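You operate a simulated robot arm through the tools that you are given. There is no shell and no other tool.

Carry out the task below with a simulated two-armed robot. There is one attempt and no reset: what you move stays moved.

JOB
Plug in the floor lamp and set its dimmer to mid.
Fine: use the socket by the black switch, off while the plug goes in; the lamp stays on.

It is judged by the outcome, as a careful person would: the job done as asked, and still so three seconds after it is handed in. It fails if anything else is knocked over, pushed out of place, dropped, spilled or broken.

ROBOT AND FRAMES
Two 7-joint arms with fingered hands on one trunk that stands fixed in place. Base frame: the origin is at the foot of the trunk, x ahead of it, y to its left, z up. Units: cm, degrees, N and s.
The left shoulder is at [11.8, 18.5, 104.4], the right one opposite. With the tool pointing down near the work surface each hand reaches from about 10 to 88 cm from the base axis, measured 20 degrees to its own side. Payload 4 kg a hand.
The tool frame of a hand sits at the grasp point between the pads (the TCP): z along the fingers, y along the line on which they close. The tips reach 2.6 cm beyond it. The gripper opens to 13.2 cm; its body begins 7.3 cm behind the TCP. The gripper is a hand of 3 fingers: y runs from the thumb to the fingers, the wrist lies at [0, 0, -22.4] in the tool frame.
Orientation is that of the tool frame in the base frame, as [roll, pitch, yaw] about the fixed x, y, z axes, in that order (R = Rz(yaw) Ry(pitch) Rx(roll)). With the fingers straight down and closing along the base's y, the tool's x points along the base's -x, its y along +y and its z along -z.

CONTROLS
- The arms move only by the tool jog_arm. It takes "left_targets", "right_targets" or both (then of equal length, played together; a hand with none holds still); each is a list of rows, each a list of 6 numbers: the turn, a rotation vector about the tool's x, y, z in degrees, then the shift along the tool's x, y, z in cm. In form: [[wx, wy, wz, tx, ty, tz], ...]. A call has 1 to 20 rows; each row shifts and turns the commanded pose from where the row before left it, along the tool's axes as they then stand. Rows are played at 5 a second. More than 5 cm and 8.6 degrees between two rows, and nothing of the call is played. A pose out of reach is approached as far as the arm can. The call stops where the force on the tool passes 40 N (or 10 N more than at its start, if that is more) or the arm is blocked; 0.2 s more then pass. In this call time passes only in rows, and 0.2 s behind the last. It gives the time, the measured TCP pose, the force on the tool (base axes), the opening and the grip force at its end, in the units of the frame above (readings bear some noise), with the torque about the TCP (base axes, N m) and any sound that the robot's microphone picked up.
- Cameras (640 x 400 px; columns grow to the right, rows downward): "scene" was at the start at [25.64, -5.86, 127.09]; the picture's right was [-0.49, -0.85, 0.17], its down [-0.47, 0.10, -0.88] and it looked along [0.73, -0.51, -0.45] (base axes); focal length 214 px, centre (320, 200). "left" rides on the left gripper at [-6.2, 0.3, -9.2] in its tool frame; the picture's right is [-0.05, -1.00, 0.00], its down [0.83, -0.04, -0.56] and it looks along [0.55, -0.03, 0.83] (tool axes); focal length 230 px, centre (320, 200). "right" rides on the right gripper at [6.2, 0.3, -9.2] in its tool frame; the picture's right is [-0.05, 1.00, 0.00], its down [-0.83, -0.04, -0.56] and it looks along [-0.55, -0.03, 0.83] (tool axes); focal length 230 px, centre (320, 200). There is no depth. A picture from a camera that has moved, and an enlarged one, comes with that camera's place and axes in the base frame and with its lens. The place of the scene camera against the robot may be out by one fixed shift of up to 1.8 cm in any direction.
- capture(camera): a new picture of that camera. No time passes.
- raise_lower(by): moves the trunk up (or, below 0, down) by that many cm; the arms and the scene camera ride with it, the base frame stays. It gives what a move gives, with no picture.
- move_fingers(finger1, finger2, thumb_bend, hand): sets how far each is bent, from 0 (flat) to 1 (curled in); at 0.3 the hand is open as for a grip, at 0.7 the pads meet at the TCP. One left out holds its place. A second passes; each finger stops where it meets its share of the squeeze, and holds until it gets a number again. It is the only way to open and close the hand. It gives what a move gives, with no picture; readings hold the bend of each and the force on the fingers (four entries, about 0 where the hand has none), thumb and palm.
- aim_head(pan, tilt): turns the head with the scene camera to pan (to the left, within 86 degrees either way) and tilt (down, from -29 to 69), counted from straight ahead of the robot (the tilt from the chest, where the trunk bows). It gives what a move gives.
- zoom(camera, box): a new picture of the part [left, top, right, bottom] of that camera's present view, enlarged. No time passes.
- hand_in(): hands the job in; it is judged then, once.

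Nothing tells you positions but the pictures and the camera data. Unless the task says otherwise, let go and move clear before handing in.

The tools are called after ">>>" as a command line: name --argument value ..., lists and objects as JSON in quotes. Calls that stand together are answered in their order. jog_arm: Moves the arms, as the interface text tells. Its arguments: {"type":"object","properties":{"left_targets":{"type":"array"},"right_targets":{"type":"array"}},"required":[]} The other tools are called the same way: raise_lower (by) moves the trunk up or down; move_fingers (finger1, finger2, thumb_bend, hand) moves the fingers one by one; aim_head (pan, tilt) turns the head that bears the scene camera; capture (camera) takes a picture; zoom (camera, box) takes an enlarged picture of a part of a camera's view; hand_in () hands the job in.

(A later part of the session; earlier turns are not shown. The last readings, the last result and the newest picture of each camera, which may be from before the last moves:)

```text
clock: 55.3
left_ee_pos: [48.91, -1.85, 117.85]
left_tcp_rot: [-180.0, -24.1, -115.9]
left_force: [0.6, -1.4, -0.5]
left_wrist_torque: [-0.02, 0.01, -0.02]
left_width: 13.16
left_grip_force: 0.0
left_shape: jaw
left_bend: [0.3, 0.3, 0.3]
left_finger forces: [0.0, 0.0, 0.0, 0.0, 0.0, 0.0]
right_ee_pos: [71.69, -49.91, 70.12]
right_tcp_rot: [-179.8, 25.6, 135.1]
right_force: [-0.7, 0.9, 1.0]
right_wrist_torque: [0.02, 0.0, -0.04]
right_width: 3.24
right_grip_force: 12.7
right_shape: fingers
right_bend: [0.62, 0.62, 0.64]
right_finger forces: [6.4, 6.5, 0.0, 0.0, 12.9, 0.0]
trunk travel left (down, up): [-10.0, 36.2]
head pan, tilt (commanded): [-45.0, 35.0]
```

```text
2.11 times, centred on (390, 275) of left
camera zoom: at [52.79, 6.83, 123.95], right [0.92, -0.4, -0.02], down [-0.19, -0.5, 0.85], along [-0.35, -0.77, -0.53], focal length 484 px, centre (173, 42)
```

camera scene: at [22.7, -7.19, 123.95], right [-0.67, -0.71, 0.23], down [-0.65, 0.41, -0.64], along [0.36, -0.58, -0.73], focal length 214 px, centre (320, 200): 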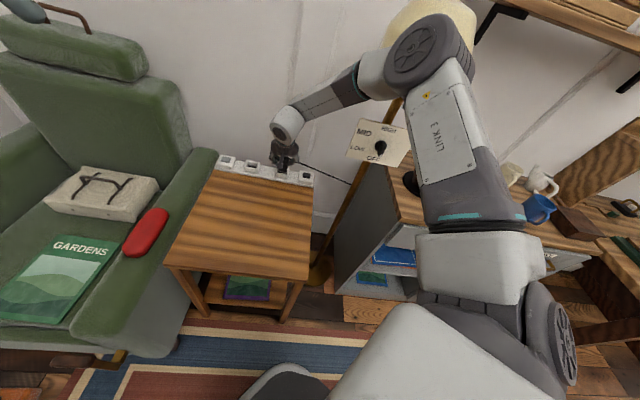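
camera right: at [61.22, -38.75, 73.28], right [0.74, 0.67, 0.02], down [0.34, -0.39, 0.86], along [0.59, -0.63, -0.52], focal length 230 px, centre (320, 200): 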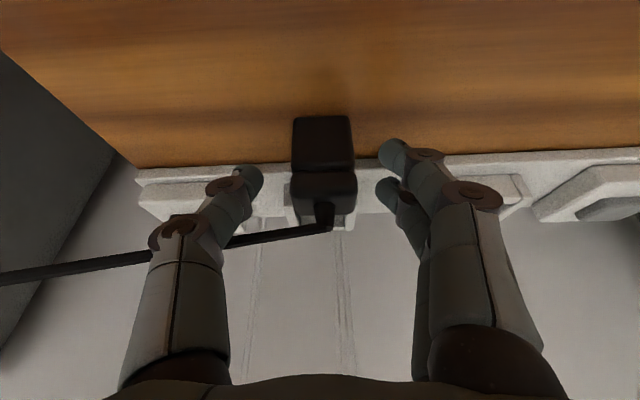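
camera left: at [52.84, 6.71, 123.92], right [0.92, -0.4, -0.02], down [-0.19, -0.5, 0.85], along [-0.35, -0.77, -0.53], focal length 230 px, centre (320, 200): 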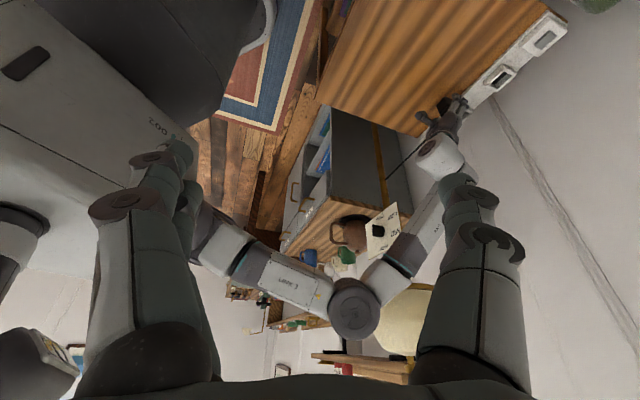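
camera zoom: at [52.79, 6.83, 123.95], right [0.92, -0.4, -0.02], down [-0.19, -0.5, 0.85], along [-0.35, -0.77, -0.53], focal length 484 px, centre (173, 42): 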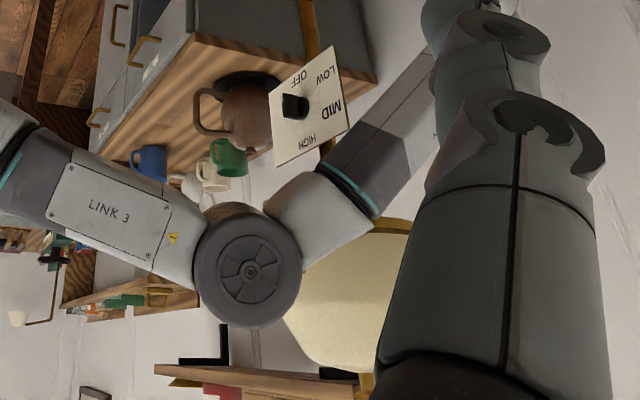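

The grip is now on the cap. I'll push down in small steps.

>>> jog_arm --right_targets '[[0, 0, 0, 0.17, 0, 0.36], [0, 0, 0, 0.13, 0, 0.27]]'

>>> zoom --camera "right" --box '[220, 90, 420, 250]'

>>> zoom --camera "scene" --box '[265, 150, 315, 190]'

```text
clock: 55.9
left_ee_pos: [48.79, -1.72, 118.24]
left_tcp_rot: [-179.7, -24.0, -116.2]
left_force: [-0.1, 0.2, 0.1]
left_wrist_torque: [-0.03, -0.01, 0.0]
left_width: 13.21
left_grip_force: 0.0
left_shape: jaw
left_bend: [0.3, 0.3, 0.3]
left_finger forces: [0.0, 0.0, 0.0, 0.0, 0.0, 0.0]
right_ee_pos: [71.7, -49.89, 69.71]
right_tcp_rot: [179.7, 25.7, 134.9]
right_force: [-0.3, 1.1, 18.7]
right_wrist_torque: [-0.11, -0.1, -0.02]
right_width: 3.19
right_grip_force: 15.9
right_shape: fingers
right_bend: [0.63, 0.63, 0.65]
right_finger forces: [8.1, 8.0, 0.0, 0.0, 15.4, 0.0]
trunk travel left (down, up): [-10.0, 36.2]
head pan, tilt (commanded): [-45.0, 35.0]
```

```text
2.50 times, centred on (320, 170) of right
camera zoom: at [65.18, -43.02, 75.42], right [0.74, 0.67, 0.03], down [0.33, -0.39, 0.86], along [0.59, -0.63, -0.51], focal length 575 px, centre (320, 275)
```

zoom: 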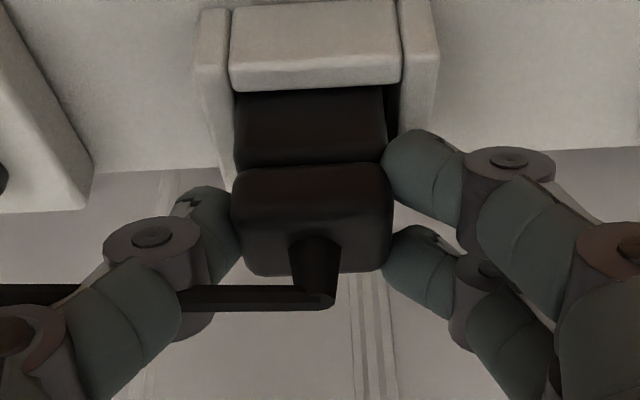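

```text
10.00 times, centred on (290, 170) of scene
camera zoom: at [22.48, -7.11, 124.05], right [-0.67, -0.71, 0.23], down [-0.65, 0.41, -0.64], along [0.36, -0.58, -0.73], focal length 2145 px, centre (620, 500)
```

zoom: 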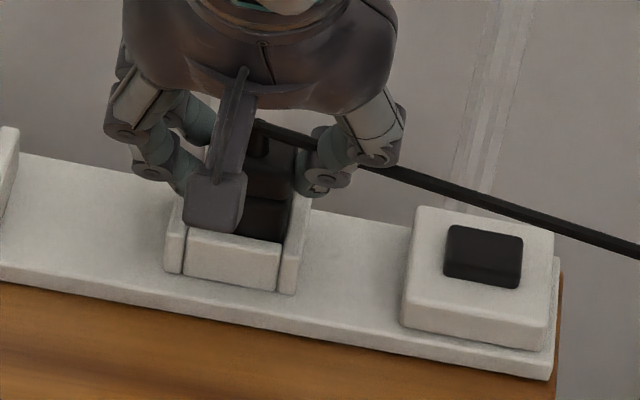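

The push met a solid stop at about 19 N. My measurement of the socket floor (z about 63.2) matches the plug's bottom, so it looks seated. I'll relax, release and inspect.

>>> jog_arm --right_targets '[[0, 0, 0, -0.17, 0, -0.36]]'

>>> move_fingers --hand "right" --finger1 0.5 --finger2 0.5 --thumb_bend 0.5

>>> zoom --camera "right" --box '[220, 90, 420, 250]'

>>> zoom --camera "scene" --box '[265, 150, 315, 190]'

```text
clock: 56.3
left_ee_pos: [48.78, -1.84, 118.07]
left_tcp_rot: [-179.9, -24.1, -116.0]
left_force: [0.3, -1.4, -0.8]
left_wrist_torque: [-0.06, 0.0, 0.02]
left_width: 13.18
left_grip_force: 0.0
left_shape: jaw
left_bend: [0.3, 0.3, 0.3]
left_finger forces: [0.1, 0.0, 0.1, 0.0, 0.0, 0.0]
right_ee_pos: [71.84, -49.95, 69.89]
right_tcp_rot: [-179.9, 25.6, 135.1]
right_force: [2.5, 1.4, 12.4]
right_wrist_torque: [-0.02, -0.1, 0.0]
right_width: 3.22
right_grip_force: 15.0
right_shape: fingers
right_bend: [0.63, 0.63, 0.65]
right_finger forces: [8.3, 8.2, 0.1, 0.0, 13.9, 0.0]
trunk travel left (down, up): [-10.0, 36.2]
head pan, tilt (commanded): [-45.0, 35.0]
```

```text
clock: 57.3
left_ee_pos: [49.0, -1.76, 117.95]
left_tcp_rot: [180.0, -24.0, -116.1]
left_force: [0.4, 0.9, -0.3]
left_wrist_torque: [-0.01, 0.03, -0.01]
left_width: 13.16
left_grip_force: 0.1
left_shape: jaw
left_bend: [0.3, 0.3, 0.3]
left_finger forces: [0.1, 0.0, 0.1, 0.0, 0.0, 0.1]
right_ee_pos: [71.7, -50.02, 69.67]
right_tcp_rot: [-179.8, 25.6, 135.1]
right_force: [-0.1, 0.1, 0.6]
right_wrist_torque: [-0.03, 0.0, 0.02]
right_width: 6.7
right_grip_force: 0.1
right_shape: fingers
right_bend: [0.5, 0.5, 0.5]
right_finger forces: [0.1, 0.1, 0.0, 0.0, 0.0, 0.0]
trunk travel left (down, up): [-10.0, 36.2]
head pan, tilt (commanded): [-45.0, 35.0]
```

```text
2.50 times, centred on (320, 170) of right
camera zoom: at [65.24, -43.07, 75.35], right [0.74, 0.67, 0.02], down [0.33, -0.39, 0.86], along [0.59, -0.63, -0.51], focal length 575 px, centre (320, 275)
```

zoom: 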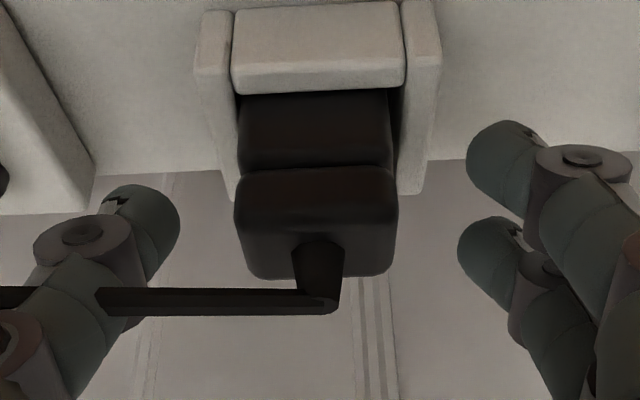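

```text
10.00 times, centred on (290, 170) of scene
camera zoom: at [22.8, -7.19, 123.93], right [-0.67, -0.71, 0.23], down [-0.65, 0.41, -0.64], along [0.36, -0.58, -0.73], focal length 2145 px, centre (620, 500)
```

zoom: 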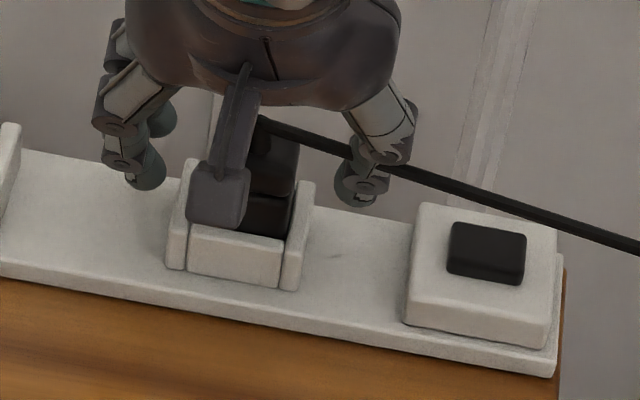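

The plug stands upright in the socket. I'll lift the hand straight up off it, then retreat while untilting.

>>> jog_arm --right_targets '[[0, 0, 0, -0.86, 0, -1.8], [0, 0, 0, -1.1, 0, -2.3], [0, 0, 0, -1.1, 0, -2.3]]'

>>> capture --camera "right"

>>> zoom --camera "scene" --box '[250, 140, 330, 200]'

>>> zoom --camera "right" --box '[270, 20, 370, 120]'

```text
clock: 58.1
left_ee_pos: [48.72, -1.98, 118.0]
left_tcp_rot: [179.9, -24.1, -116.0]
left_force: [-0.8, 0.0, -0.5]
left_wrist_torque: [0.0, 0.0, -0.01]
left_width: 13.17
left_grip_force: 0.0
left_shape: jaw
left_bend: [0.3, 0.3, 0.3]
left_finger forces: [0.1, 0.1, 0.0, 0.0, 0.0, 0.0]
right_ee_pos: [71.55, -49.92, 76.87]
right_tcp_rot: [-179.8, 25.5, 135.1]
right_force: [0.0, -0.1, 0.5]
right_wrist_torque: [0.03, 0.01, 0.02]
right_width: 6.72
right_grip_force: 0.1
right_shape: fingers
right_bend: [0.5, 0.5, 0.5]
right_finger forces: [0.0, 0.0, 0.1, 0.0, 0.1, 0.0]
trunk travel left (down, up): [-10.0, 36.2]
head pan, tilt (commanded): [-45.0, 35.0]
```

```text
taken
camera right: at [65.09, -43.04, 82.59], right [0.74, 0.67, 0.02], down [0.33, -0.39, 0.86], along [0.59, -0.63, -0.51], focal length 230 px, centre (320, 200)
```

right: 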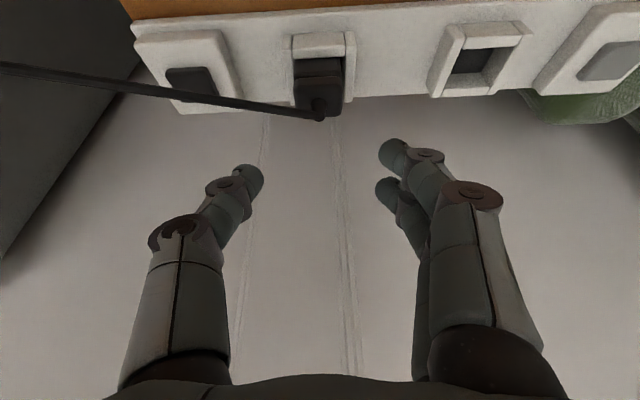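

```text
6.67 times, centred on (290, 170) of scene
camera zoom: at [22.67, -7.22, 123.97], right [-0.67, -0.71, 0.23], down [-0.65, 0.41, -0.64], along [0.36, -0.58, -0.73], focal length 1430 px, centre (520, 400)
```

zoom: 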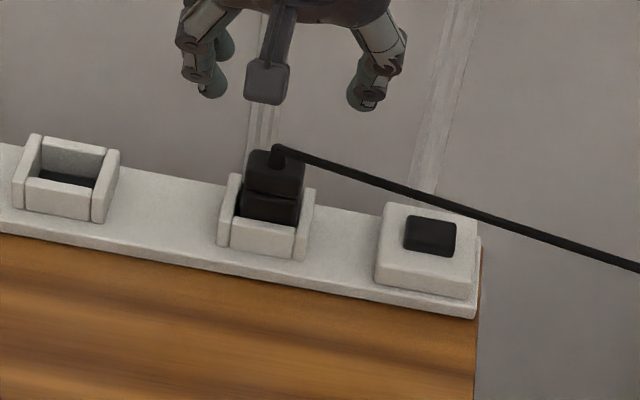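

```text
4.00 times, centred on (320, 70) of right
camera zoom: at [65.09, -43.04, 82.59], right [0.74, 0.67, 0.02], down [0.33, -0.39, 0.86], along [0.59, -0.63, -0.51], focal length 920 px, centre (320, 720)
```

zoom: 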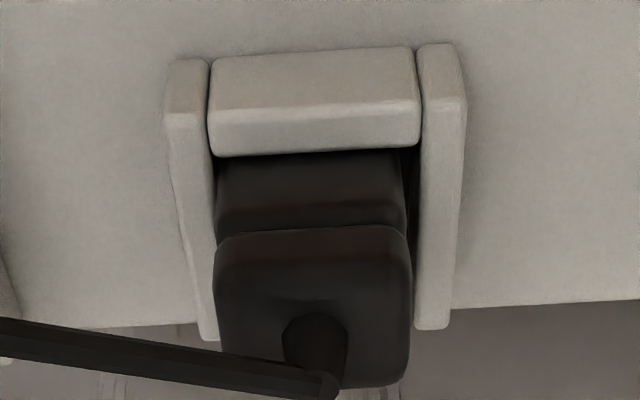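

The plug sits in the socket, but I can't be sure from measurement that it's fully down. I'll use the thumb alone to push straight down on top of the plug, with the fingers opened wide out of the way.

>>> move_fingers --hand "right" --finger1 0.3 --finger2 0.3 --thumb_bend 0.7

>>> jog_arm --right_targets '[[0, 0, 0, 1.1, 0.4, 1.5]]'

>>> capture --camera "right"

>>> zoom --camera "scene" --box '[250, 140, 330, 200]'

```text
clock: 59.1
left_ee_pos: [48.84, -1.83, 117.96]
left_tcp_rot: [-180.0, -24.1, -116.0]
left_force: [0.4, 0.2, 0.1]
left_wrist_torque: [0.02, -0.02, 0.01]
left_width: 13.2
left_grip_force: 0.1
left_shape: jaw
left_bend: [0.3, 0.3, 0.3]
left_finger forces: [0.0, 0.1, 0.0, 0.1, 0.1, 0.0]
right_ee_pos: [71.65, -49.96, 76.86]
right_tcp_rot: [-179.7, 25.5, 135.1]
right_force: [0.4, -0.2, 0.3]
right_wrist_torque: [0.03, 0.02, -0.03]
right_width: 6.87
right_grip_force: 0.0
right_shape: fingers
right_bend: [0.3, 0.3, 0.7]
right_finger forces: [0.1, 0.0, 0.0, 0.0, 0.0, 0.0]
trunk travel left (down, up): [-10.0, 36.2]
head pan, tilt (commanded): [-45.0, 35.0]
```

```text
clock: 59.5
left_ee_pos: [49.02, -1.95, 117.88]
left_tcp_rot: [179.9, -24.0, -116.0]
left_force: [-0.4, 0.5, -0.6]
left_wrist_torque: [0.0, 0.01, -0.01]
left_width: 13.19
left_grip_force: 0.0
left_shape: jaw
left_bend: [0.3, 0.3, 0.3]
left_finger forces: [0.1, 0.0, 0.0, 0.0, 0.0, 0.1]
right_ee_pos: [71.86, -49.39, 74.99]
right_tcp_rot: [-179.8, 25.5, 135.1]
right_force: [0.1, 1.3, -0.5]
right_wrist_torque: [0.01, 0.0, -0.01]
right_width: 6.87
right_grip_force: 0.1
right_shape: fingers
right_bend: [0.3, 0.3, 0.7]
right_finger forces: [0.1, 0.0, 0.0, 0.1, 0.1, 0.0]
trunk travel left (down, up): [-10.0, 36.2]
head pan, tilt (commanded): [-45.0, 35.0]
```

```text
taken
camera right: at [65.26, -42.48, 80.55], right [0.74, 0.67, 0.02], down [0.33, -0.39, 0.86], along [0.59, -0.63, -0.51], focal length 230 px, centre (320, 200)
```

right: 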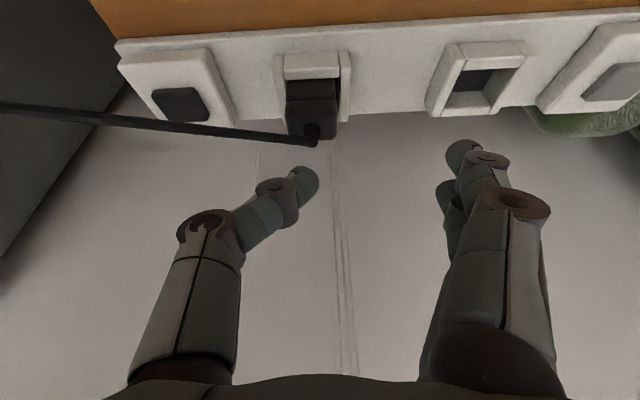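

```text
6.67 times, centred on (290, 170) of scene
camera zoom: at [22.85, -7.26, 123.9], right [-0.67, -0.71, 0.23], down [-0.65, 0.41, -0.64], along [0.36, -0.58, -0.73], focal length 1430 px, centre (520, 400)
```

zoom: 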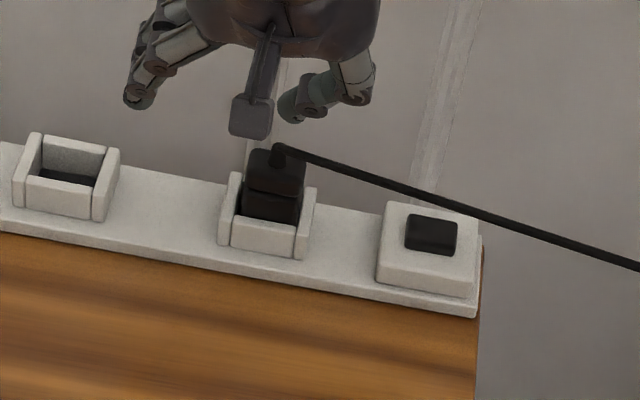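

The thumb tip is right above the plug's top, so I'll lower onto it.

>>> jog_arm --right_targets '[[0, 0, 0, 0.86, 0, 1.8]]'

>>> capture --camera "right"

>>> zoom --camera "scene" --box '[250, 140, 330, 200]'

```text
clock: 59.9
left_ee_pos: [49.0, -1.95, 117.81]
left_tcp_rot: [179.9, -23.9, -116.0]
left_force: [0.1, 0.2, 0.3]
left_wrist_torque: [0.02, 0.01, 0.02]
left_width: 13.2
left_grip_force: 0.1
left_shape: jaw
left_bend: [0.3, 0.3, 0.3]
left_finger forces: [0.0, 0.0, 0.0, 0.1, 0.0, 0.0]
right_ee_pos: [71.79, -49.34, 72.81]
right_tcp_rot: [-179.8, 25.5, 135.2]
right_force: [0.8, -0.6, -0.2]
right_wrist_torque: [0.02, 0.02, 0.03]
right_width: 6.9
right_grip_force: 0.1
right_shape: fingers
right_bend: [0.3, 0.3, 0.7]
right_finger forces: [0.0, 0.0, 0.0, 0.0, 0.0, 0.0]
trunk travel left (down, up): [-10.0, 36.2]
head pan, tilt (commanded): [-45.0, 35.0]
```

```text
taken
camera right: at [65.3, -42.51, 78.57], right [0.74, 0.67, 0.02], down [0.33, -0.39, 0.86], along [0.59, -0.63, -0.51], focal length 230 px, centre (320, 200)
```

right: 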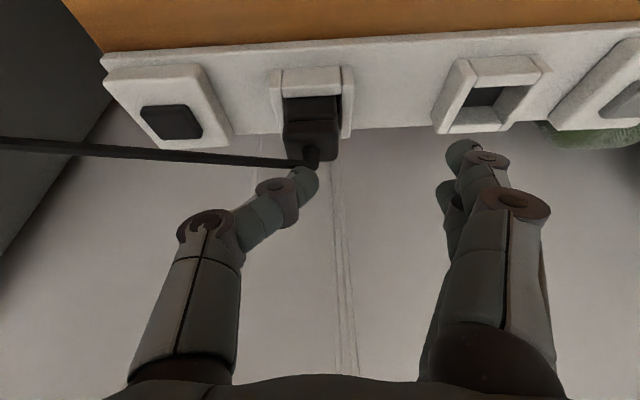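

```text
6.67 times, centred on (290, 170) of scene
camera zoom: at [22.86, -7.29, 123.9], right [-0.67, -0.71, 0.23], down [-0.65, 0.41, -0.64], along [0.36, -0.58, -0.73], focal length 1430 px, centre (520, 400)
```

zoom: 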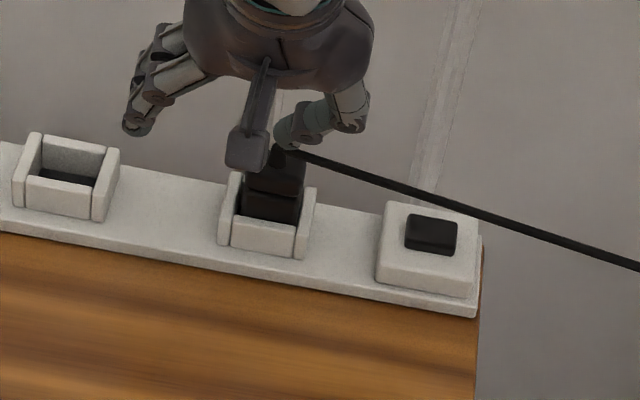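

>>> jog_arm --right_targets '[[0, 0, 0, 0.17, 0, 0.36], [0, 0, 0, 0.17, 0, 0.36]]'

>>> zoom --camera "right" --box '[240, 50, 380, 200]'

```text
clock: 60.5
left_ee_pos: [48.83, -1.82, 117.94]
left_tcp_rot: [-179.9, -24.0, -116.0]
left_force: [-0.9, -0.6, -1.1]
left_wrist_torque: [0.01, -0.03, -0.02]
left_width: 13.2
left_grip_force: 0.1
left_shape: jaw
left_bend: [0.3, 0.3, 0.3]
left_finger forces: [0.1, 0.1, 0.0, 0.1, 0.0, 0.0]
right_ee_pos: [71.76, -49.41, 72.25]
right_tcp_rot: [-179.9, 25.5, 135.1]
right_force: [0.7, 0.1, 0.1]
right_wrist_torque: [0.0, 0.02, 0.0]
right_width: 6.88
right_grip_force: 0.2
right_shape: fingers
right_bend: [0.3, 0.3, 0.7]
right_finger forces: [0.0, 0.0, 0.1, 0.1, 0.0, 0.0]
trunk travel left (down, up): [-10.0, 36.2]
head pan, tilt (commanded): [-45.0, 35.0]
```

```text
2.67 times, centred on (310, 125) of right
camera zoom: at [65.29, -42.49, 77.86], right [0.74, 0.67, 0.02], down [0.33, -0.39, 0.86], along [0.59, -0.63, -0.51], focal length 614 px, centre (347, 400)
```

zoom: 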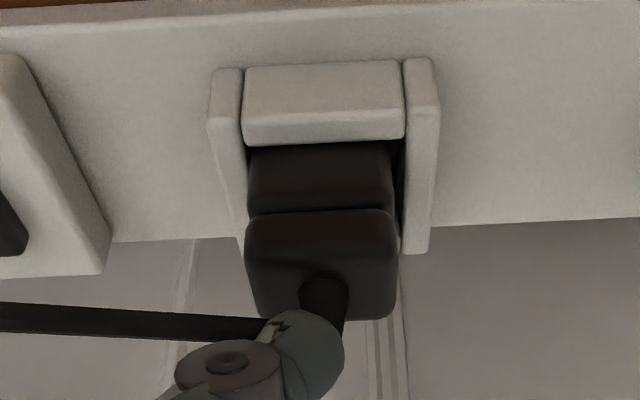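

>>> jog_arm --right_targets '[[0, 0, 0, 0.17, 0, 0.36], [0, 0, 0, 0.17, 0, 0.36]]'

>>> zoom --camera "right" --box '[240, 50, 380, 200]'

```text
clock: 61.1
left_ee_pos: [48.75, -1.88, 117.93]
left_tcp_rot: [-179.9, -24.0, -116.0]
left_force: [0.0, 0.2, -0.5]
left_wrist_torque: [-0.02, 0.01, 0.06]
left_width: 13.21
left_grip_force: 0.1
left_shape: jaw
left_bend: [0.3, 0.3, 0.3]
left_finger forces: [0.0, 0.0, 0.1, 0.1, 0.0, 0.1]
right_ee_pos: [71.86, -49.48, 71.54]
right_tcp_rot: [-179.9, 25.5, 135.1]
right_force: [-0.6, -0.7, 1.8]
right_wrist_torque: [-0.04, -0.03, 0.03]
right_width: 6.81
right_grip_force: 1.1
right_shape: fingers
right_bend: [0.3, 0.3, 0.7]
right_finger forces: [0.1, 0.1, 0.1, 0.1, 2.0, 0.0]
trunk travel left (down, up): [-10.0, 36.2]
head pan, tilt (commanded): [-45.0, 35.0]
```

```text
2.67 times, centred on (310, 125) of right
camera zoom: at [65.27, -42.53, 77.14], right [0.74, 0.67, 0.02], down [0.33, -0.39, 0.86], along [0.59, -0.63, -0.51], focal length 614 px, centre (347, 400)
```

zoom: 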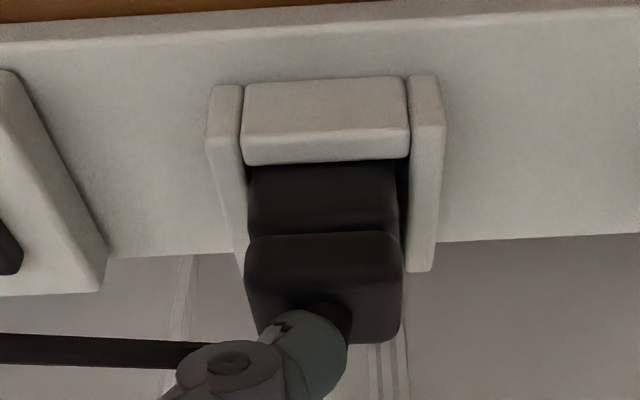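

Contact. I'll push further down.

>>> jog_arm --right_targets '[[0, 0, 0, 0.17, 0, 0.36], [0, 0, 0, 0.17, 0, 0.36]]'

>>> zoom --camera "right" --box '[240, 50, 380, 200]'

```text
clock: 61.7
left_ee_pos: [48.49, -1.89, 118.23]
left_tcp_rot: [-179.7, -23.9, -116.2]
left_force: [1.0, -0.9, 0.1]
left_wrist_torque: [-0.01, -0.05, 0.02]
left_width: 13.17
left_grip_force: 0.1
left_shape: jaw
left_bend: [0.3, 0.3, 0.3]
left_finger forces: [0.0, 0.0, 0.1, 0.1, 0.1, 0.0]
right_ee_pos: [71.66, -49.54, 71.26]
right_tcp_rot: [179.9, 26.1, 134.9]
right_force: [-5.1, -4.7, 28.0]
right_wrist_torque: [-0.43, 0.19, -0.05]
right_width: 6.75
right_grip_force: 13.7
right_shape: fingers
right_bend: [0.3, 0.3, 0.71]
right_finger forces: [0.1, 0.0, 0.0, 0.0, 27.7, 0.0]
trunk travel left (down, up): [-10.0, 36.2]
head pan, tilt (commanded): [-45.0, 35.0]
```

```text
2.67 times, centred on (310, 125) of right
camera zoom: at [65.23, -42.61, 76.91], right [0.74, 0.67, 0.02], down [0.32, -0.39, 0.86], along [0.59, -0.63, -0.5], focal length 614 px, centre (347, 400)
```

zoom: 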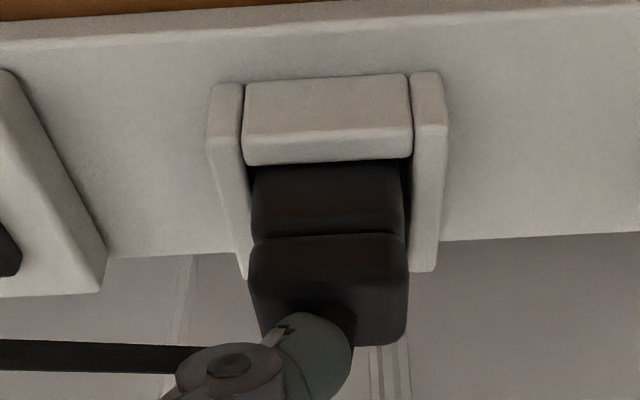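

28 N of downward push moved nothing, so the plug is fully bottomed in the socket. I'll lift off and inspect.

>>> jog_arm --right_targets '[[0, 0, 0, -0.43, 0, -0.9], [0, 0, 0, -1.1, 0, -2.3], [0, 0, 0, -1.1, 0, -2.3]]'

>>> capture --camera "scene"

>>> zoom --camera "scene" --box '[250, 140, 330, 200]'

>>> zoom --camera "scene" --box '[330, 100, 450, 175]'

```text
clock: 62.5
left_ee_pos: [48.86, -1.83, 118.01]
left_tcp_rot: [180.0, -24.0, -116.0]
left_force: [-0.3, 0.4, 0.1]
left_wrist_torque: [-0.02, -0.02, 0.03]
left_width: 13.2
left_grip_force: 0.1
left_shape: jaw
left_bend: [0.3, 0.3, 0.3]
left_finger forces: [0.1, 0.1, 0.0, 0.0, 0.0, 0.0]
right_ee_pos: [71.92, -49.34, 76.78]
right_tcp_rot: [-179.7, 25.5, 135.1]
right_force: [-0.2, -1.4, 1.1]
right_wrist_torque: [0.0, 0.02, -0.02]
right_width: 6.8
right_grip_force: 0.0
right_shape: fingers
right_bend: [0.3, 0.3, 0.7]
right_finger forces: [0.0, 0.0, 0.0, 0.0, 0.0, 0.0]
trunk travel left (down, up): [-10.0, 36.2]
head pan, tilt (commanded): [-45.0, 35.0]
```

```text
taken
camera scene: at [22.68, -7.21, 123.96], right [-0.67, -0.71, 0.23], down [-0.65, 0.41, -0.64], along [0.36, -0.58, -0.73], focal length 214 px, centre (320, 200)
```

scene: 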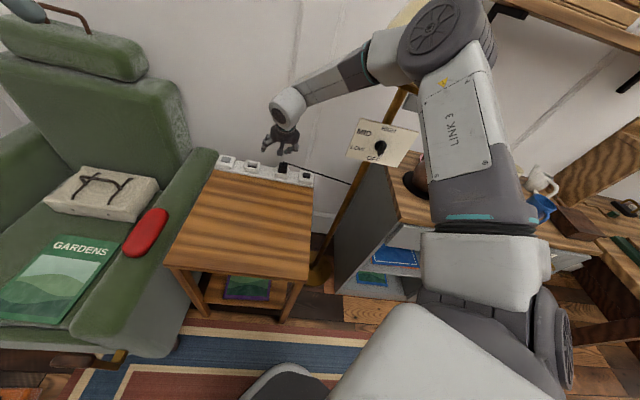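

```text
6.67 times, centred on (290, 170) of scene
camera zoom: at [22.68, -7.21, 123.96], right [-0.67, -0.71, 0.23], down [-0.65, 0.41, -0.64], along [0.36, -0.58, -0.73], focal length 1430 px, centre (520, 400)
```

zoom: 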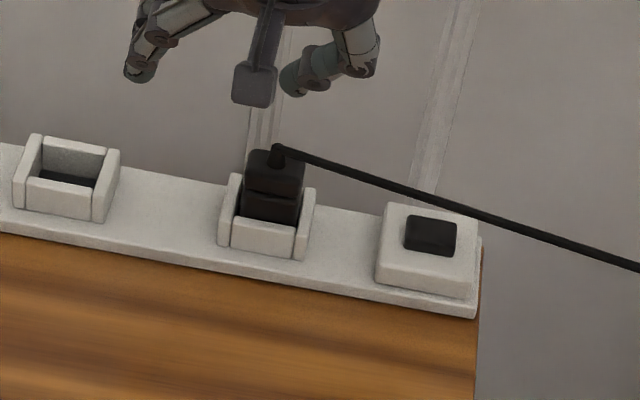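

```text
5.33 times, centred on (390, 138) of scene
camera zoom: at [22.68, -7.21, 123.96], right [-0.67, -0.71, 0.23], down [-0.65, 0.41, -0.64], along [0.36, -0.58, -0.73], focal length 1144 px, centre (-53, 533)
```

zoom: 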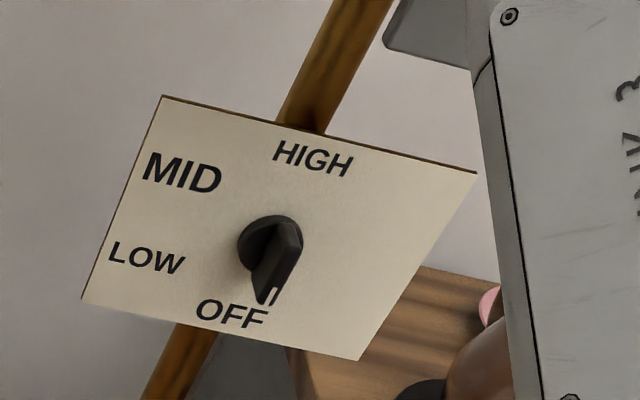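

The plug is seated, the switch is still off, and the lamp is unmoved. Next I'll turn the outlet on. The plug now stands where my curled fingers were last time, so I'll approach the switch from the room side with the hand yawed 45°. First I'll retreat while untilting.

>>> jog_arm --right_targets '[[0, 6.4, 0, 2.72, 0, -2.41], [0, 6.4, 0, 2.98, 0, -2.1], [0, 6.4, 0, 3.19, 0, -1.75], [0, 6.3, 0, 3.37, 0, -1.38], [0, 0, -7.5, 0, 0, 0], [0, 0, -7.5, 0, 0, 0], [0, 0, -7.5, 0, 0, 0], [0, 0, -7.5, 0, 0, 0], [0, 0, -7.5, 0, 0, 0], [0, 0, -7.5, 0, 0, 0]]'

>>> move_fingers --hand "right" --finger1 1.0 --finger2 1.0 --thumb_bend 0.4

>>> capture --camera "right"

>>> capture --camera "scene"

```text
clock: 64.7
left_ee_pos: [48.87, -1.84, 118.05]
left_tcp_rot: [180.0, -24.1, -116.0]
left_force: [-1.0, 0.0, -1.0]
left_wrist_torque: [-0.02, 0.01, 0.03]
left_width: 13.22
left_grip_force: 0.1
left_shape: jaw
left_bend: [0.3, 0.3, 0.3]
left_finger forces: [0.0, 0.0, 0.0, 0.0, 0.0, 0.0]
right_ee_pos: [61.89, -39.61, 80.7]
right_tcp_rot: [180.0, -0.2, -179.7]
right_force: [0.4, 0.6, -0.2]
right_wrist_torque: [-0.03, 0.0, 0.02]
right_width: 6.83
right_grip_force: 0.1
right_shape: fingers
right_bend: [0.3, 0.3, 0.7]
right_finger forces: [0.1, 0.0, 0.0, 0.0, 0.0, 0.0]
trunk travel left (down, up): [-10.0, 36.2]
head pan, tilt (commanded): [-45.0, 35.0]
```

```text
clock: 65.7
left_ee_pos: [48.88, -1.89, 117.95]
left_tcp_rot: [-180.0, -23.9, -116.0]
left_force: [0.6, 0.3, -0.5]
left_wrist_torque: [0.01, 0.0, 0.0]
left_width: 13.19
left_grip_force: 0.0
left_shape: jaw
left_bend: [0.3, 0.3, 0.3]
left_finger forces: [0.1, 0.0, 0.0, 0.0, 0.1, 0.0]
right_ee_pos: [61.9, -39.55, 80.8]
right_tcp_rot: [-179.9, 0.0, -180.0]
right_force: [-0.8, -0.2, 0.7]
right_wrist_torque: [0.0, 0.0, 0.04]
right_width: 5.05
right_grip_force: 0.0
right_shape: fingers
right_bend: [1.0, 1.0, 0.4]
right_finger forces: [0.0, 0.1, 0.1, 0.0, 0.0, 0.0]
trunk travel left (down, up): [-10.0, 36.2]
head pan, tilt (commanded): [-45.0, 35.0]
```

```text
taken
camera right: at [55.8, -39.28, 89.96], right [0.05, 1.0, 0.0], down [0.83, -0.04, 0.55], along [0.55, -0.03, -0.83], focal length 230 px, centre (320, 200)
```

right: 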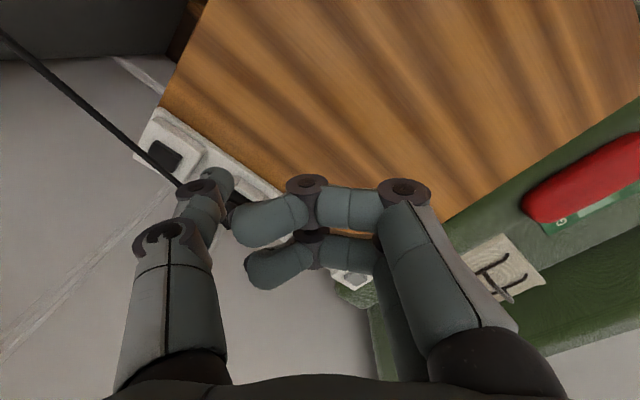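

```text
taken
camera scene: at [22.75, -7.24, 123.94], right [-0.67, -0.71, 0.23], down [-0.65, 0.41, -0.64], along [0.36, -0.58, -0.73], focal length 214 px, centre (320, 200)
```

scene: 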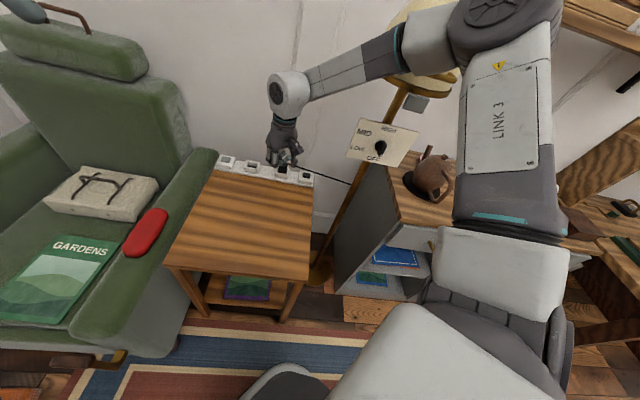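

Now at yaw 180°. The switch is visible at upper left, so I'll zoom in for its exact position and then tilt.

>>> zoom --camera "right" --box '[120, 90, 240, 200]'

>>> jog_arm --right_targets '[[6.7, 0, 0, 0, 0, 0], [6.7, 0, 0, 0, 0, 0], [6.6, 0, 0, 0, 0, 0]]'

>>> capture --camera "right"

>>> capture --camera "scene"

```text
3.64 times, centred on (180, 145) of right
camera zoom: at [55.8, -39.28, 89.96], right [0.05, 1.0, 0.0], down [0.83, -0.04, 0.55], along [0.55, -0.03, -0.83], focal length 837 px, centre (829, 400)
```

zoom: 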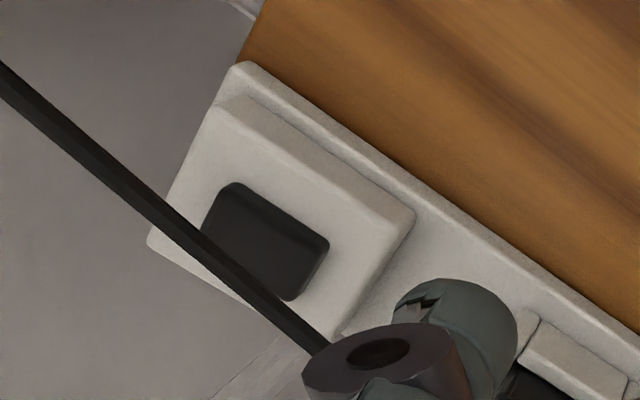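

```text
clock: 66.5
left_ee_pos: [48.87, -1.82, 117.92]
left_tcp_rot: [-180.0, -24.0, -116.0]
left_force: [-0.3, 0.3, -0.1]
left_wrist_torque: [0.0, -0.02, 0.0]
left_width: 13.18
left_grip_force: 0.0
left_shape: jaw
left_bend: [0.3, 0.3, 0.3]
left_finger forces: [0.1, 0.0, 0.1, 0.1, 0.1, 0.0]
right_ee_pos: [61.95, -39.6, 80.66]
right_tcp_rot: [-159.8, -0.1, 180.0]
right_force: [-0.7, 0.4, 0.2]
right_wrist_torque: [-0.02, -0.01, -0.04]
right_width: 5.05
right_grip_force: 0.0
right_shape: fingers
right_bend: [1.0, 1.0, 0.4]
right_finger forces: [0.0, 0.0, 0.0, 0.1, 0.0, 0.0]
trunk travel left (down, up): [-10.0, 36.2]
head pan, tilt (commanded): [-45.0, 35.0]
```

```text
taken
camera right: at [55.8, -36.13, 89.27], right [0.05, 0.94, -0.35], down [0.83, 0.15, 0.53], along [0.55, -0.31, -0.77], focal length 230 px, centre (320, 200)
```

right: 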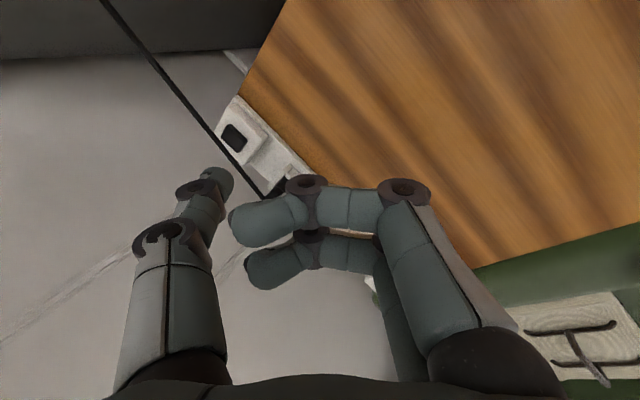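

```text
taken
camera scene: at [22.8, -7.18, 123.93], right [-0.67, -0.71, 0.23], down [-0.65, 0.41, -0.64], along [0.36, -0.58, -0.73], focal length 214 px, centre (320, 200)
```

scene: 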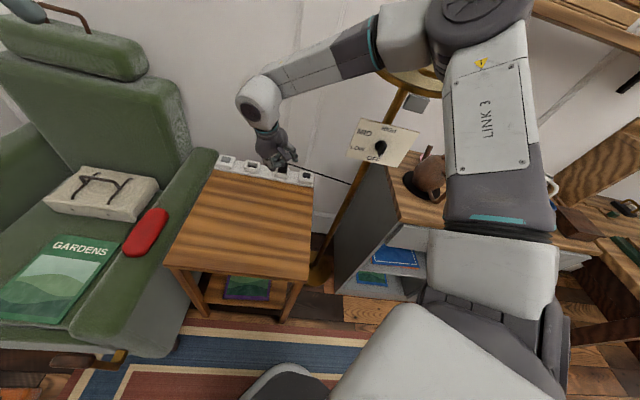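

Tilt is set. The button centre is at about [65.1,-57.3,65.8], so I'll move the thumb tip above it.

>>> jog_arm --right_targets '[[0, 0, 0, -1.06, -2.73, 3.19], [0, 0, 0, -1.06, -2.73, 3.19], [0, 0, 0, -1.06, -2.73, 3.19]]'

>>> capture --camera "right"

>>> zoom --camera "scene" --box '[250, 130, 350, 200]'

>>> capture --camera "left"

```text
clock: 67.3
left_ee_pos: [48.87, -2.03, 117.79]
left_tcp_rot: [179.9, -24.0, -116.0]
left_force: [0.2, 0.7, 0.0]
left_wrist_torque: [0.0, 0.01, -0.05]
left_width: 13.2
left_grip_force: 0.1
left_shape: jaw
left_bend: [0.3, 0.3, 0.3]
left_finger forces: [0.1, 0.0, 0.1, 0.0, 0.0, 0.1]
right_ee_pos: [65.2, -50.79, 74.38]
right_tcp_rot: [-160.0, -0.2, 179.9]
right_force: [-0.5, 0.6, -0.3]
right_wrist_torque: [-0.01, 0.03, 0.02]
right_width: 5.09
right_grip_force: 0.0
right_shape: fingers
right_bend: [1.0, 1.0, 0.4]
right_finger forces: [0.0, 0.1, 0.0, 0.0, 0.0, 0.1]
trunk travel left (down, up): [-10.0, 36.2]
head pan, tilt (commanded): [-45.0, 35.0]
```

```text
taken
camera right: at [59.01, -47.35, 83.04], right [0.05, 0.94, -0.34], down [0.83, 0.15, 0.53], along [0.55, -0.31, -0.77], focal length 230 px, centre (320, 200)
```

right: 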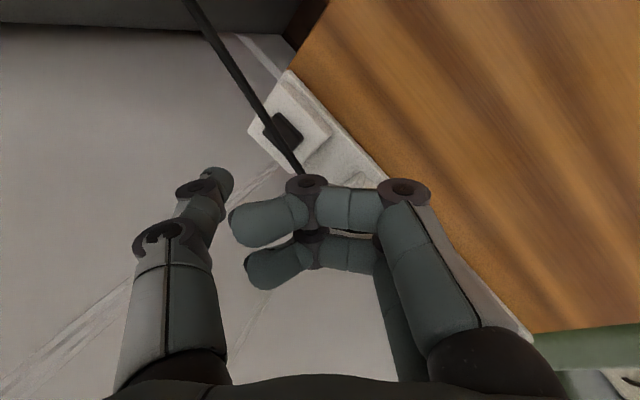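

```text
5.71 times, centred on (300, 165) of scene
camera zoom: at [22.82, -7.36, 123.91], right [-0.67, -0.71, 0.23], down [-0.65, 0.41, -0.64], along [0.36, -0.58, -0.73], focal length 1226 px, centre (434, 400)
```

zoom: 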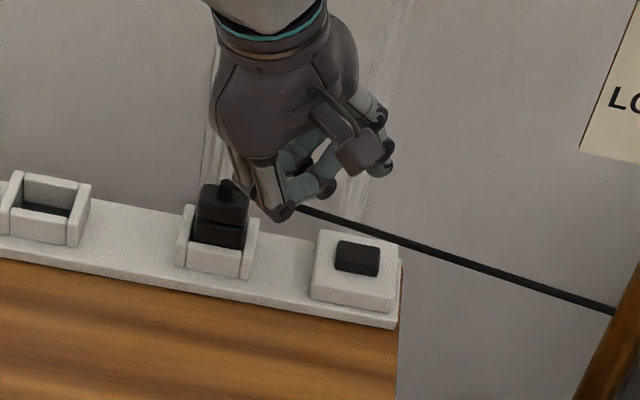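

```text
taken
camera left: at [52.83, 6.61, 123.93], right [0.92, -0.4, -0.02], down [-0.19, -0.5, 0.84], along [-0.35, -0.77, -0.53], focal length 230 px, centre (320, 200)
```

left: 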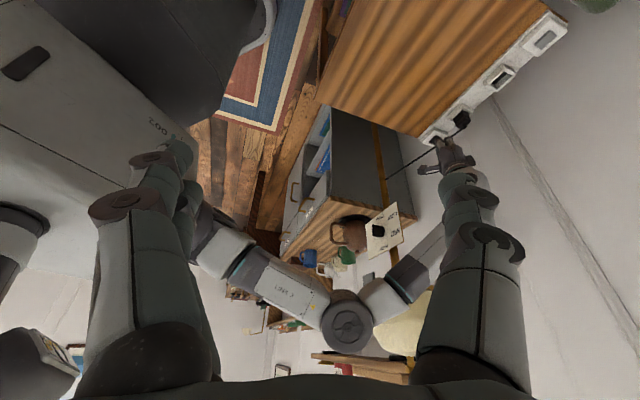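

The thumb tip is aligned over the button, with the cord and plug clear. Lowering.

>>> jog_arm --right_targets '[[0, 0, 0, 0, 1.03, 2.82], [0, 0, 0, 0, 0.86, 2.35]]'

>>> capture --camera "right"

>>> zoom --camera "scene" --box '[260, 140, 340, 200]'

```text
clock: 67.9
left_ee_pos: [48.83, -1.81, 117.75]
left_tcp_rot: [179.9, -24.0, -116.0]
left_force: [-0.5, 0.6, 0.0]
left_wrist_torque: [-0.02, -0.01, 0.0]
left_width: 13.17
left_grip_force: 0.0
left_shape: jaw
left_bend: [0.3, 0.3, 0.3]
left_finger forces: [0.0, 0.0, 0.1, 0.0, 0.1, 0.1]
right_ee_pos: [64.99, -50.56, 69.07]
right_tcp_rot: [-160.0, -0.1, -180.0]
right_force: [-0.5, 0.2, -0.1]
right_wrist_torque: [0.02, 0.01, -0.01]
right_width: 5.05
right_grip_force: 0.1
right_shape: fingers
right_bend: [1.0, 1.0, 0.4]
right_finger forces: [0.1, 0.0, 0.0, 0.0, 0.1, 0.0]
trunk travel left (down, up): [-10.0, 36.2]
head pan, tilt (commanded): [-45.0, 35.0]
```

```text
taken
camera right: at [58.87, -47.13, 77.63], right [0.05, 0.94, -0.34], down [0.83, 0.15, 0.53], along [0.55, -0.31, -0.77], focal length 230 px, centre (320, 200)
```

right: 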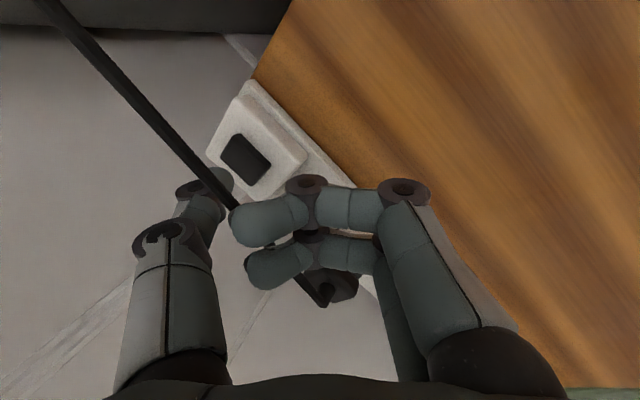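

```text
6.67 times, centred on (300, 170) of scene
camera zoom: at [22.81, -7.2, 123.92], right [-0.67, -0.71, 0.23], down [-0.65, 0.41, -0.64], along [0.36, -0.58, -0.73], focal length 1430 px, centre (453, 400)
```

zoom: 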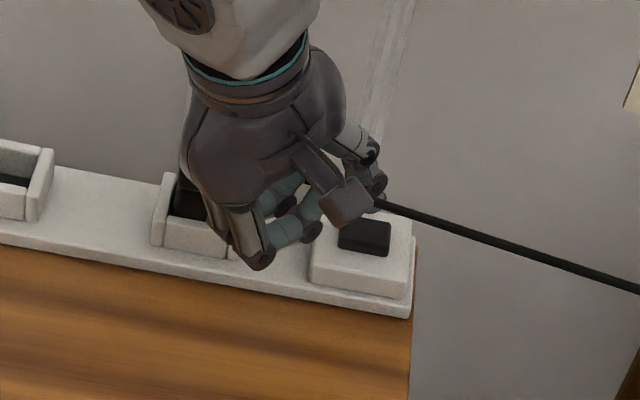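

>>> jog_arm --right_targets '[[0, 0, 0, 0, 0.41, 1.13], [0, 0, 0, 0, 0.14, 0.38]]'

>>> zoom --camera "right" --box '[160, 90, 320, 230]'

```text
clock: 68.5
left_ee_pos: [48.96, -1.7, 118.02]
left_tcp_rot: [-180.0, -24.2, -115.9]
left_force: [0.0, -0.6, 0.8]
left_wrist_torque: [-0.05, -0.01, 0.0]
left_width: 13.2
left_grip_force: 0.1
left_shape: jaw
left_bend: [0.3, 0.3, 0.3]
left_finger forces: [0.0, 0.0, 0.0, 0.0, 0.0, 0.0]
right_ee_pos: [64.89, -50.34, 67.56]
right_tcp_rot: [-159.8, -0.1, -180.0]
right_force: [-0.2, 0.3, -0.1]
right_wrist_torque: [-0.02, 0.03, -0.01]
right_width: 5.07
right_grip_force: 0.1
right_shape: fingers
right_bend: [1.0, 1.0, 0.4]
right_finger forces: [0.0, 0.1, 0.0, 0.1, 0.0, 0.1]
trunk travel left (down, up): [-10.0, 36.2]
head pan, tilt (commanded): [-45.0, 35.0]
```

```text
2.86 times, centred on (240, 160) of right
camera zoom: at [58.83, -46.96, 76.05], right [0.05, 0.94, -0.34], down [0.83, 0.15, 0.53], along [0.55, -0.31, -0.77], focal length 657 px, centre (549, 314)
```

zoom: 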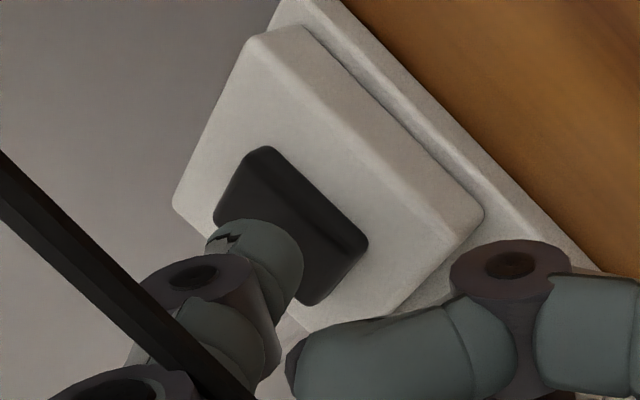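

>>> jog_arm --right_targets '[[0, 0, 0, 0, 0.1, 0.39], [0, 0, 0, 0, 0.1, 0.39]]'

>>> zoom --camera "right" --box '[160, 90, 320, 230]'

```text
clock: 69.1
left_ee_pos: [48.75, -1.66, 118.05]
left_tcp_rot: [-179.9, -24.1, -116.0]
left_force: [-0.5, -0.4, -0.9]
left_wrist_torque: [0.02, 0.01, -0.05]
left_width: 13.18
left_grip_force: 0.0
left_shape: jaw
left_bend: [0.3, 0.3, 0.3]
left_finger forces: [0.0, 0.0, 0.0, 0.0, 0.0, 0.1]
right_ee_pos: [64.93, -50.53, 66.87]
right_tcp_rot: [-159.8, -0.2, -180.0]
right_force: [0.1, 0.5, 0.0]
right_wrist_torque: [-0.02, 0.02, -0.01]
right_width: 5.06
right_grip_force: 0.1
right_shape: fingers
right_bend: [1.0, 1.0, 0.4]
right_finger forces: [0.0, 0.1, 0.0, 0.1, 0.0, 0.1]
trunk travel left (down, up): [-10.0, 36.2]
head pan, tilt (commanded): [-45.0, 35.0]
```

```text
2.86 times, centred on (240, 160) of right
camera zoom: at [58.78, -47.04, 75.37], right [0.05, 0.94, -0.35], down [0.83, 0.15, 0.54], along [0.55, -0.31, -0.77], focal length 657 px, centre (549, 314)
```

zoom: 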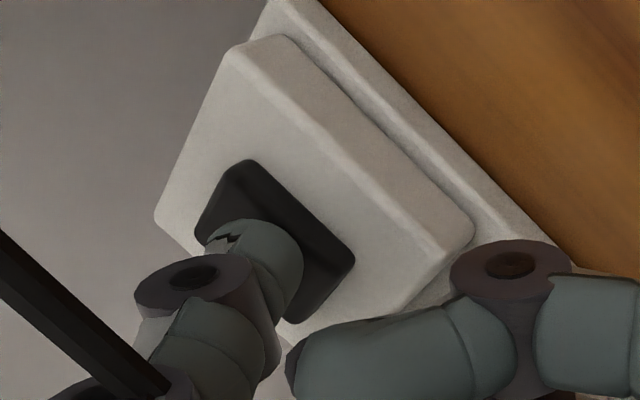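

>>> jog_arm --right_targets '[[0, 0, 0, 0, 0.1, 0.35]]'

>>> zoom --camera "right" --box '[160, 90, 320, 230]'

```text
clock: 69.5
left_ee_pos: [48.89, -1.63, 118.02]
left_tcp_rot: [-179.9, -24.1, -116.2]
left_force: [0.8, 1.0, 0.3]
left_wrist_torque: [0.0, 0.0, -0.01]
left_width: 13.17
left_grip_force: 0.1
left_shape: jaw
left_bend: [0.3, 0.3, 0.3]
left_finger forces: [0.0, 0.0, 0.0, 0.0, 0.0, 0.0]
right_ee_pos: [64.94, -50.51, 66.54]
right_tcp_rot: [-159.8, 0.1, -180.0]
right_force: [-0.1, 0.9, 1.9]
right_wrist_torque: [-0.09, -0.02, 0.02]
right_width: 5.08
right_grip_force: 0.7
right_shape: fingers
right_bend: [1.0, 1.0, 0.4]
right_finger forces: [0.0, 0.0, 0.0, 0.0, 1.4, 0.0]
trunk travel left (down, up): [-10.0, 36.2]
head pan, tilt (commanded): [-45.0, 35.0]
heard: click
```

```text
2.86 times, centred on (240, 160) of right
camera zoom: at [58.76, -47.07, 75.0], right [0.05, 0.94, -0.34], down [0.83, 0.15, 0.54], along [0.55, -0.31, -0.77], focal length 657 px, centre (549, 314)
```

zoom: 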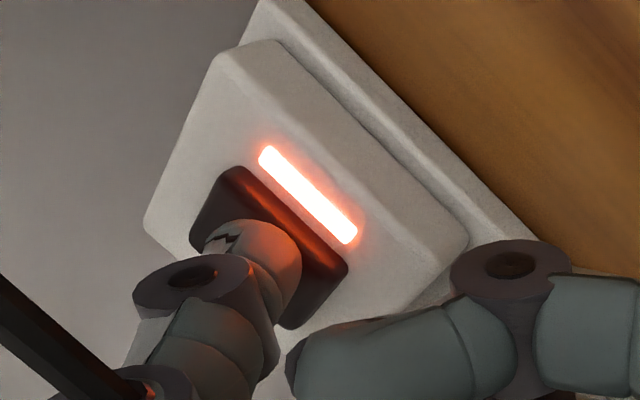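

Click, and the red lamp is lit, so the outlet is on. I'll lift straight up and confirm it stays on.

>>> jog_arm --right_targets '[[0, 0, 0, 0, -0.34, -0.94], [0, 0, 0, 0, -1.2, -3.3], [0, 0, 0, 0, -1.2, -3.3]]'

>>> capture --camera "scene"

>>> zoom --camera "scene" --box '[250, 130, 350, 200]'

>>> capture --camera "right"

```text
clock: 70.3
left_ee_pos: [48.81, -1.7, 118.03]
left_tcp_rot: [180.0, -24.0, -116.1]
left_force: [-0.1, 1.0, 0.6]
left_wrist_torque: [-0.03, 0.0, 0.04]
left_width: 13.2
left_grip_force: 0.2
left_shape: jaw
left_bend: [0.3, 0.3, 0.3]
left_finger forces: [0.0, 0.1, 0.0, 0.1, 0.0, 0.0]
right_ee_pos: [64.98, -50.48, 74.65]
right_tcp_rot: [-159.9, -0.1, -180.0]
right_force: [-0.2, 0.4, 0.0]
right_wrist_torque: [0.02, 0.02, 0.02]
right_width: 5.08
right_grip_force: 0.0
right_shape: fingers
right_bend: [1.0, 1.0, 0.4]
right_finger forces: [0.0, 0.0, 0.0, 0.1, 0.0, 0.0]
trunk travel left (down, up): [-10.0, 36.2]
head pan, tilt (commanded): [-45.0, 35.0]
```

```text
taken
camera scene: at [22.69, -7.19, 123.96], right [-0.67, -0.71, 0.23], down [-0.65, 0.41, -0.64], along [0.36, -0.58, -0.73], focal length 214 px, centre (320, 200)
```

scene: 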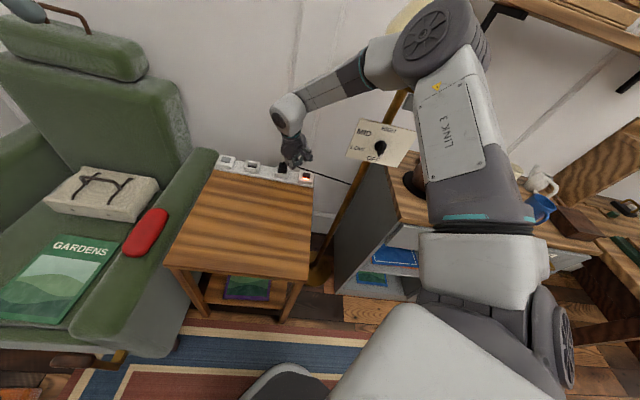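

```text
5.71 times, centred on (300, 165) of scene
camera zoom: at [22.69, -7.19, 123.96], right [-0.67, -0.71, 0.23], down [-0.65, 0.41, -0.64], along [0.36, -0.58, -0.73], focal length 1226 px, centre (434, 400)
```

zoom: 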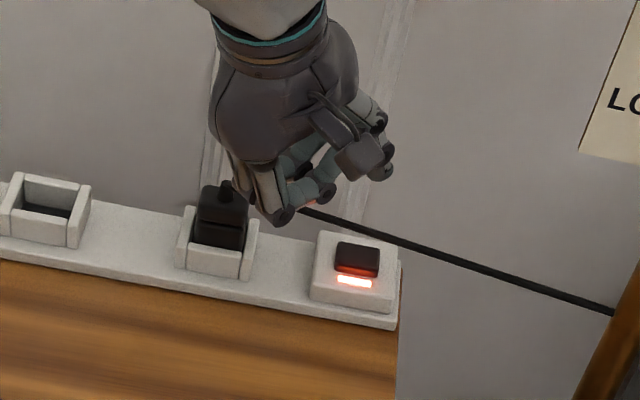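

```text
taken
camera right: at [58.75, -47.08, 83.06], right [0.05, 0.94, -0.34], down [0.83, 0.15, 0.53], along [0.55, -0.31, -0.77], focal length 230 px, centre (320, 200)
```

right: 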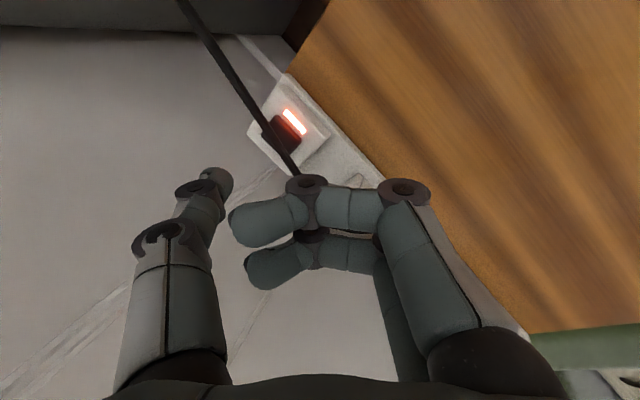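

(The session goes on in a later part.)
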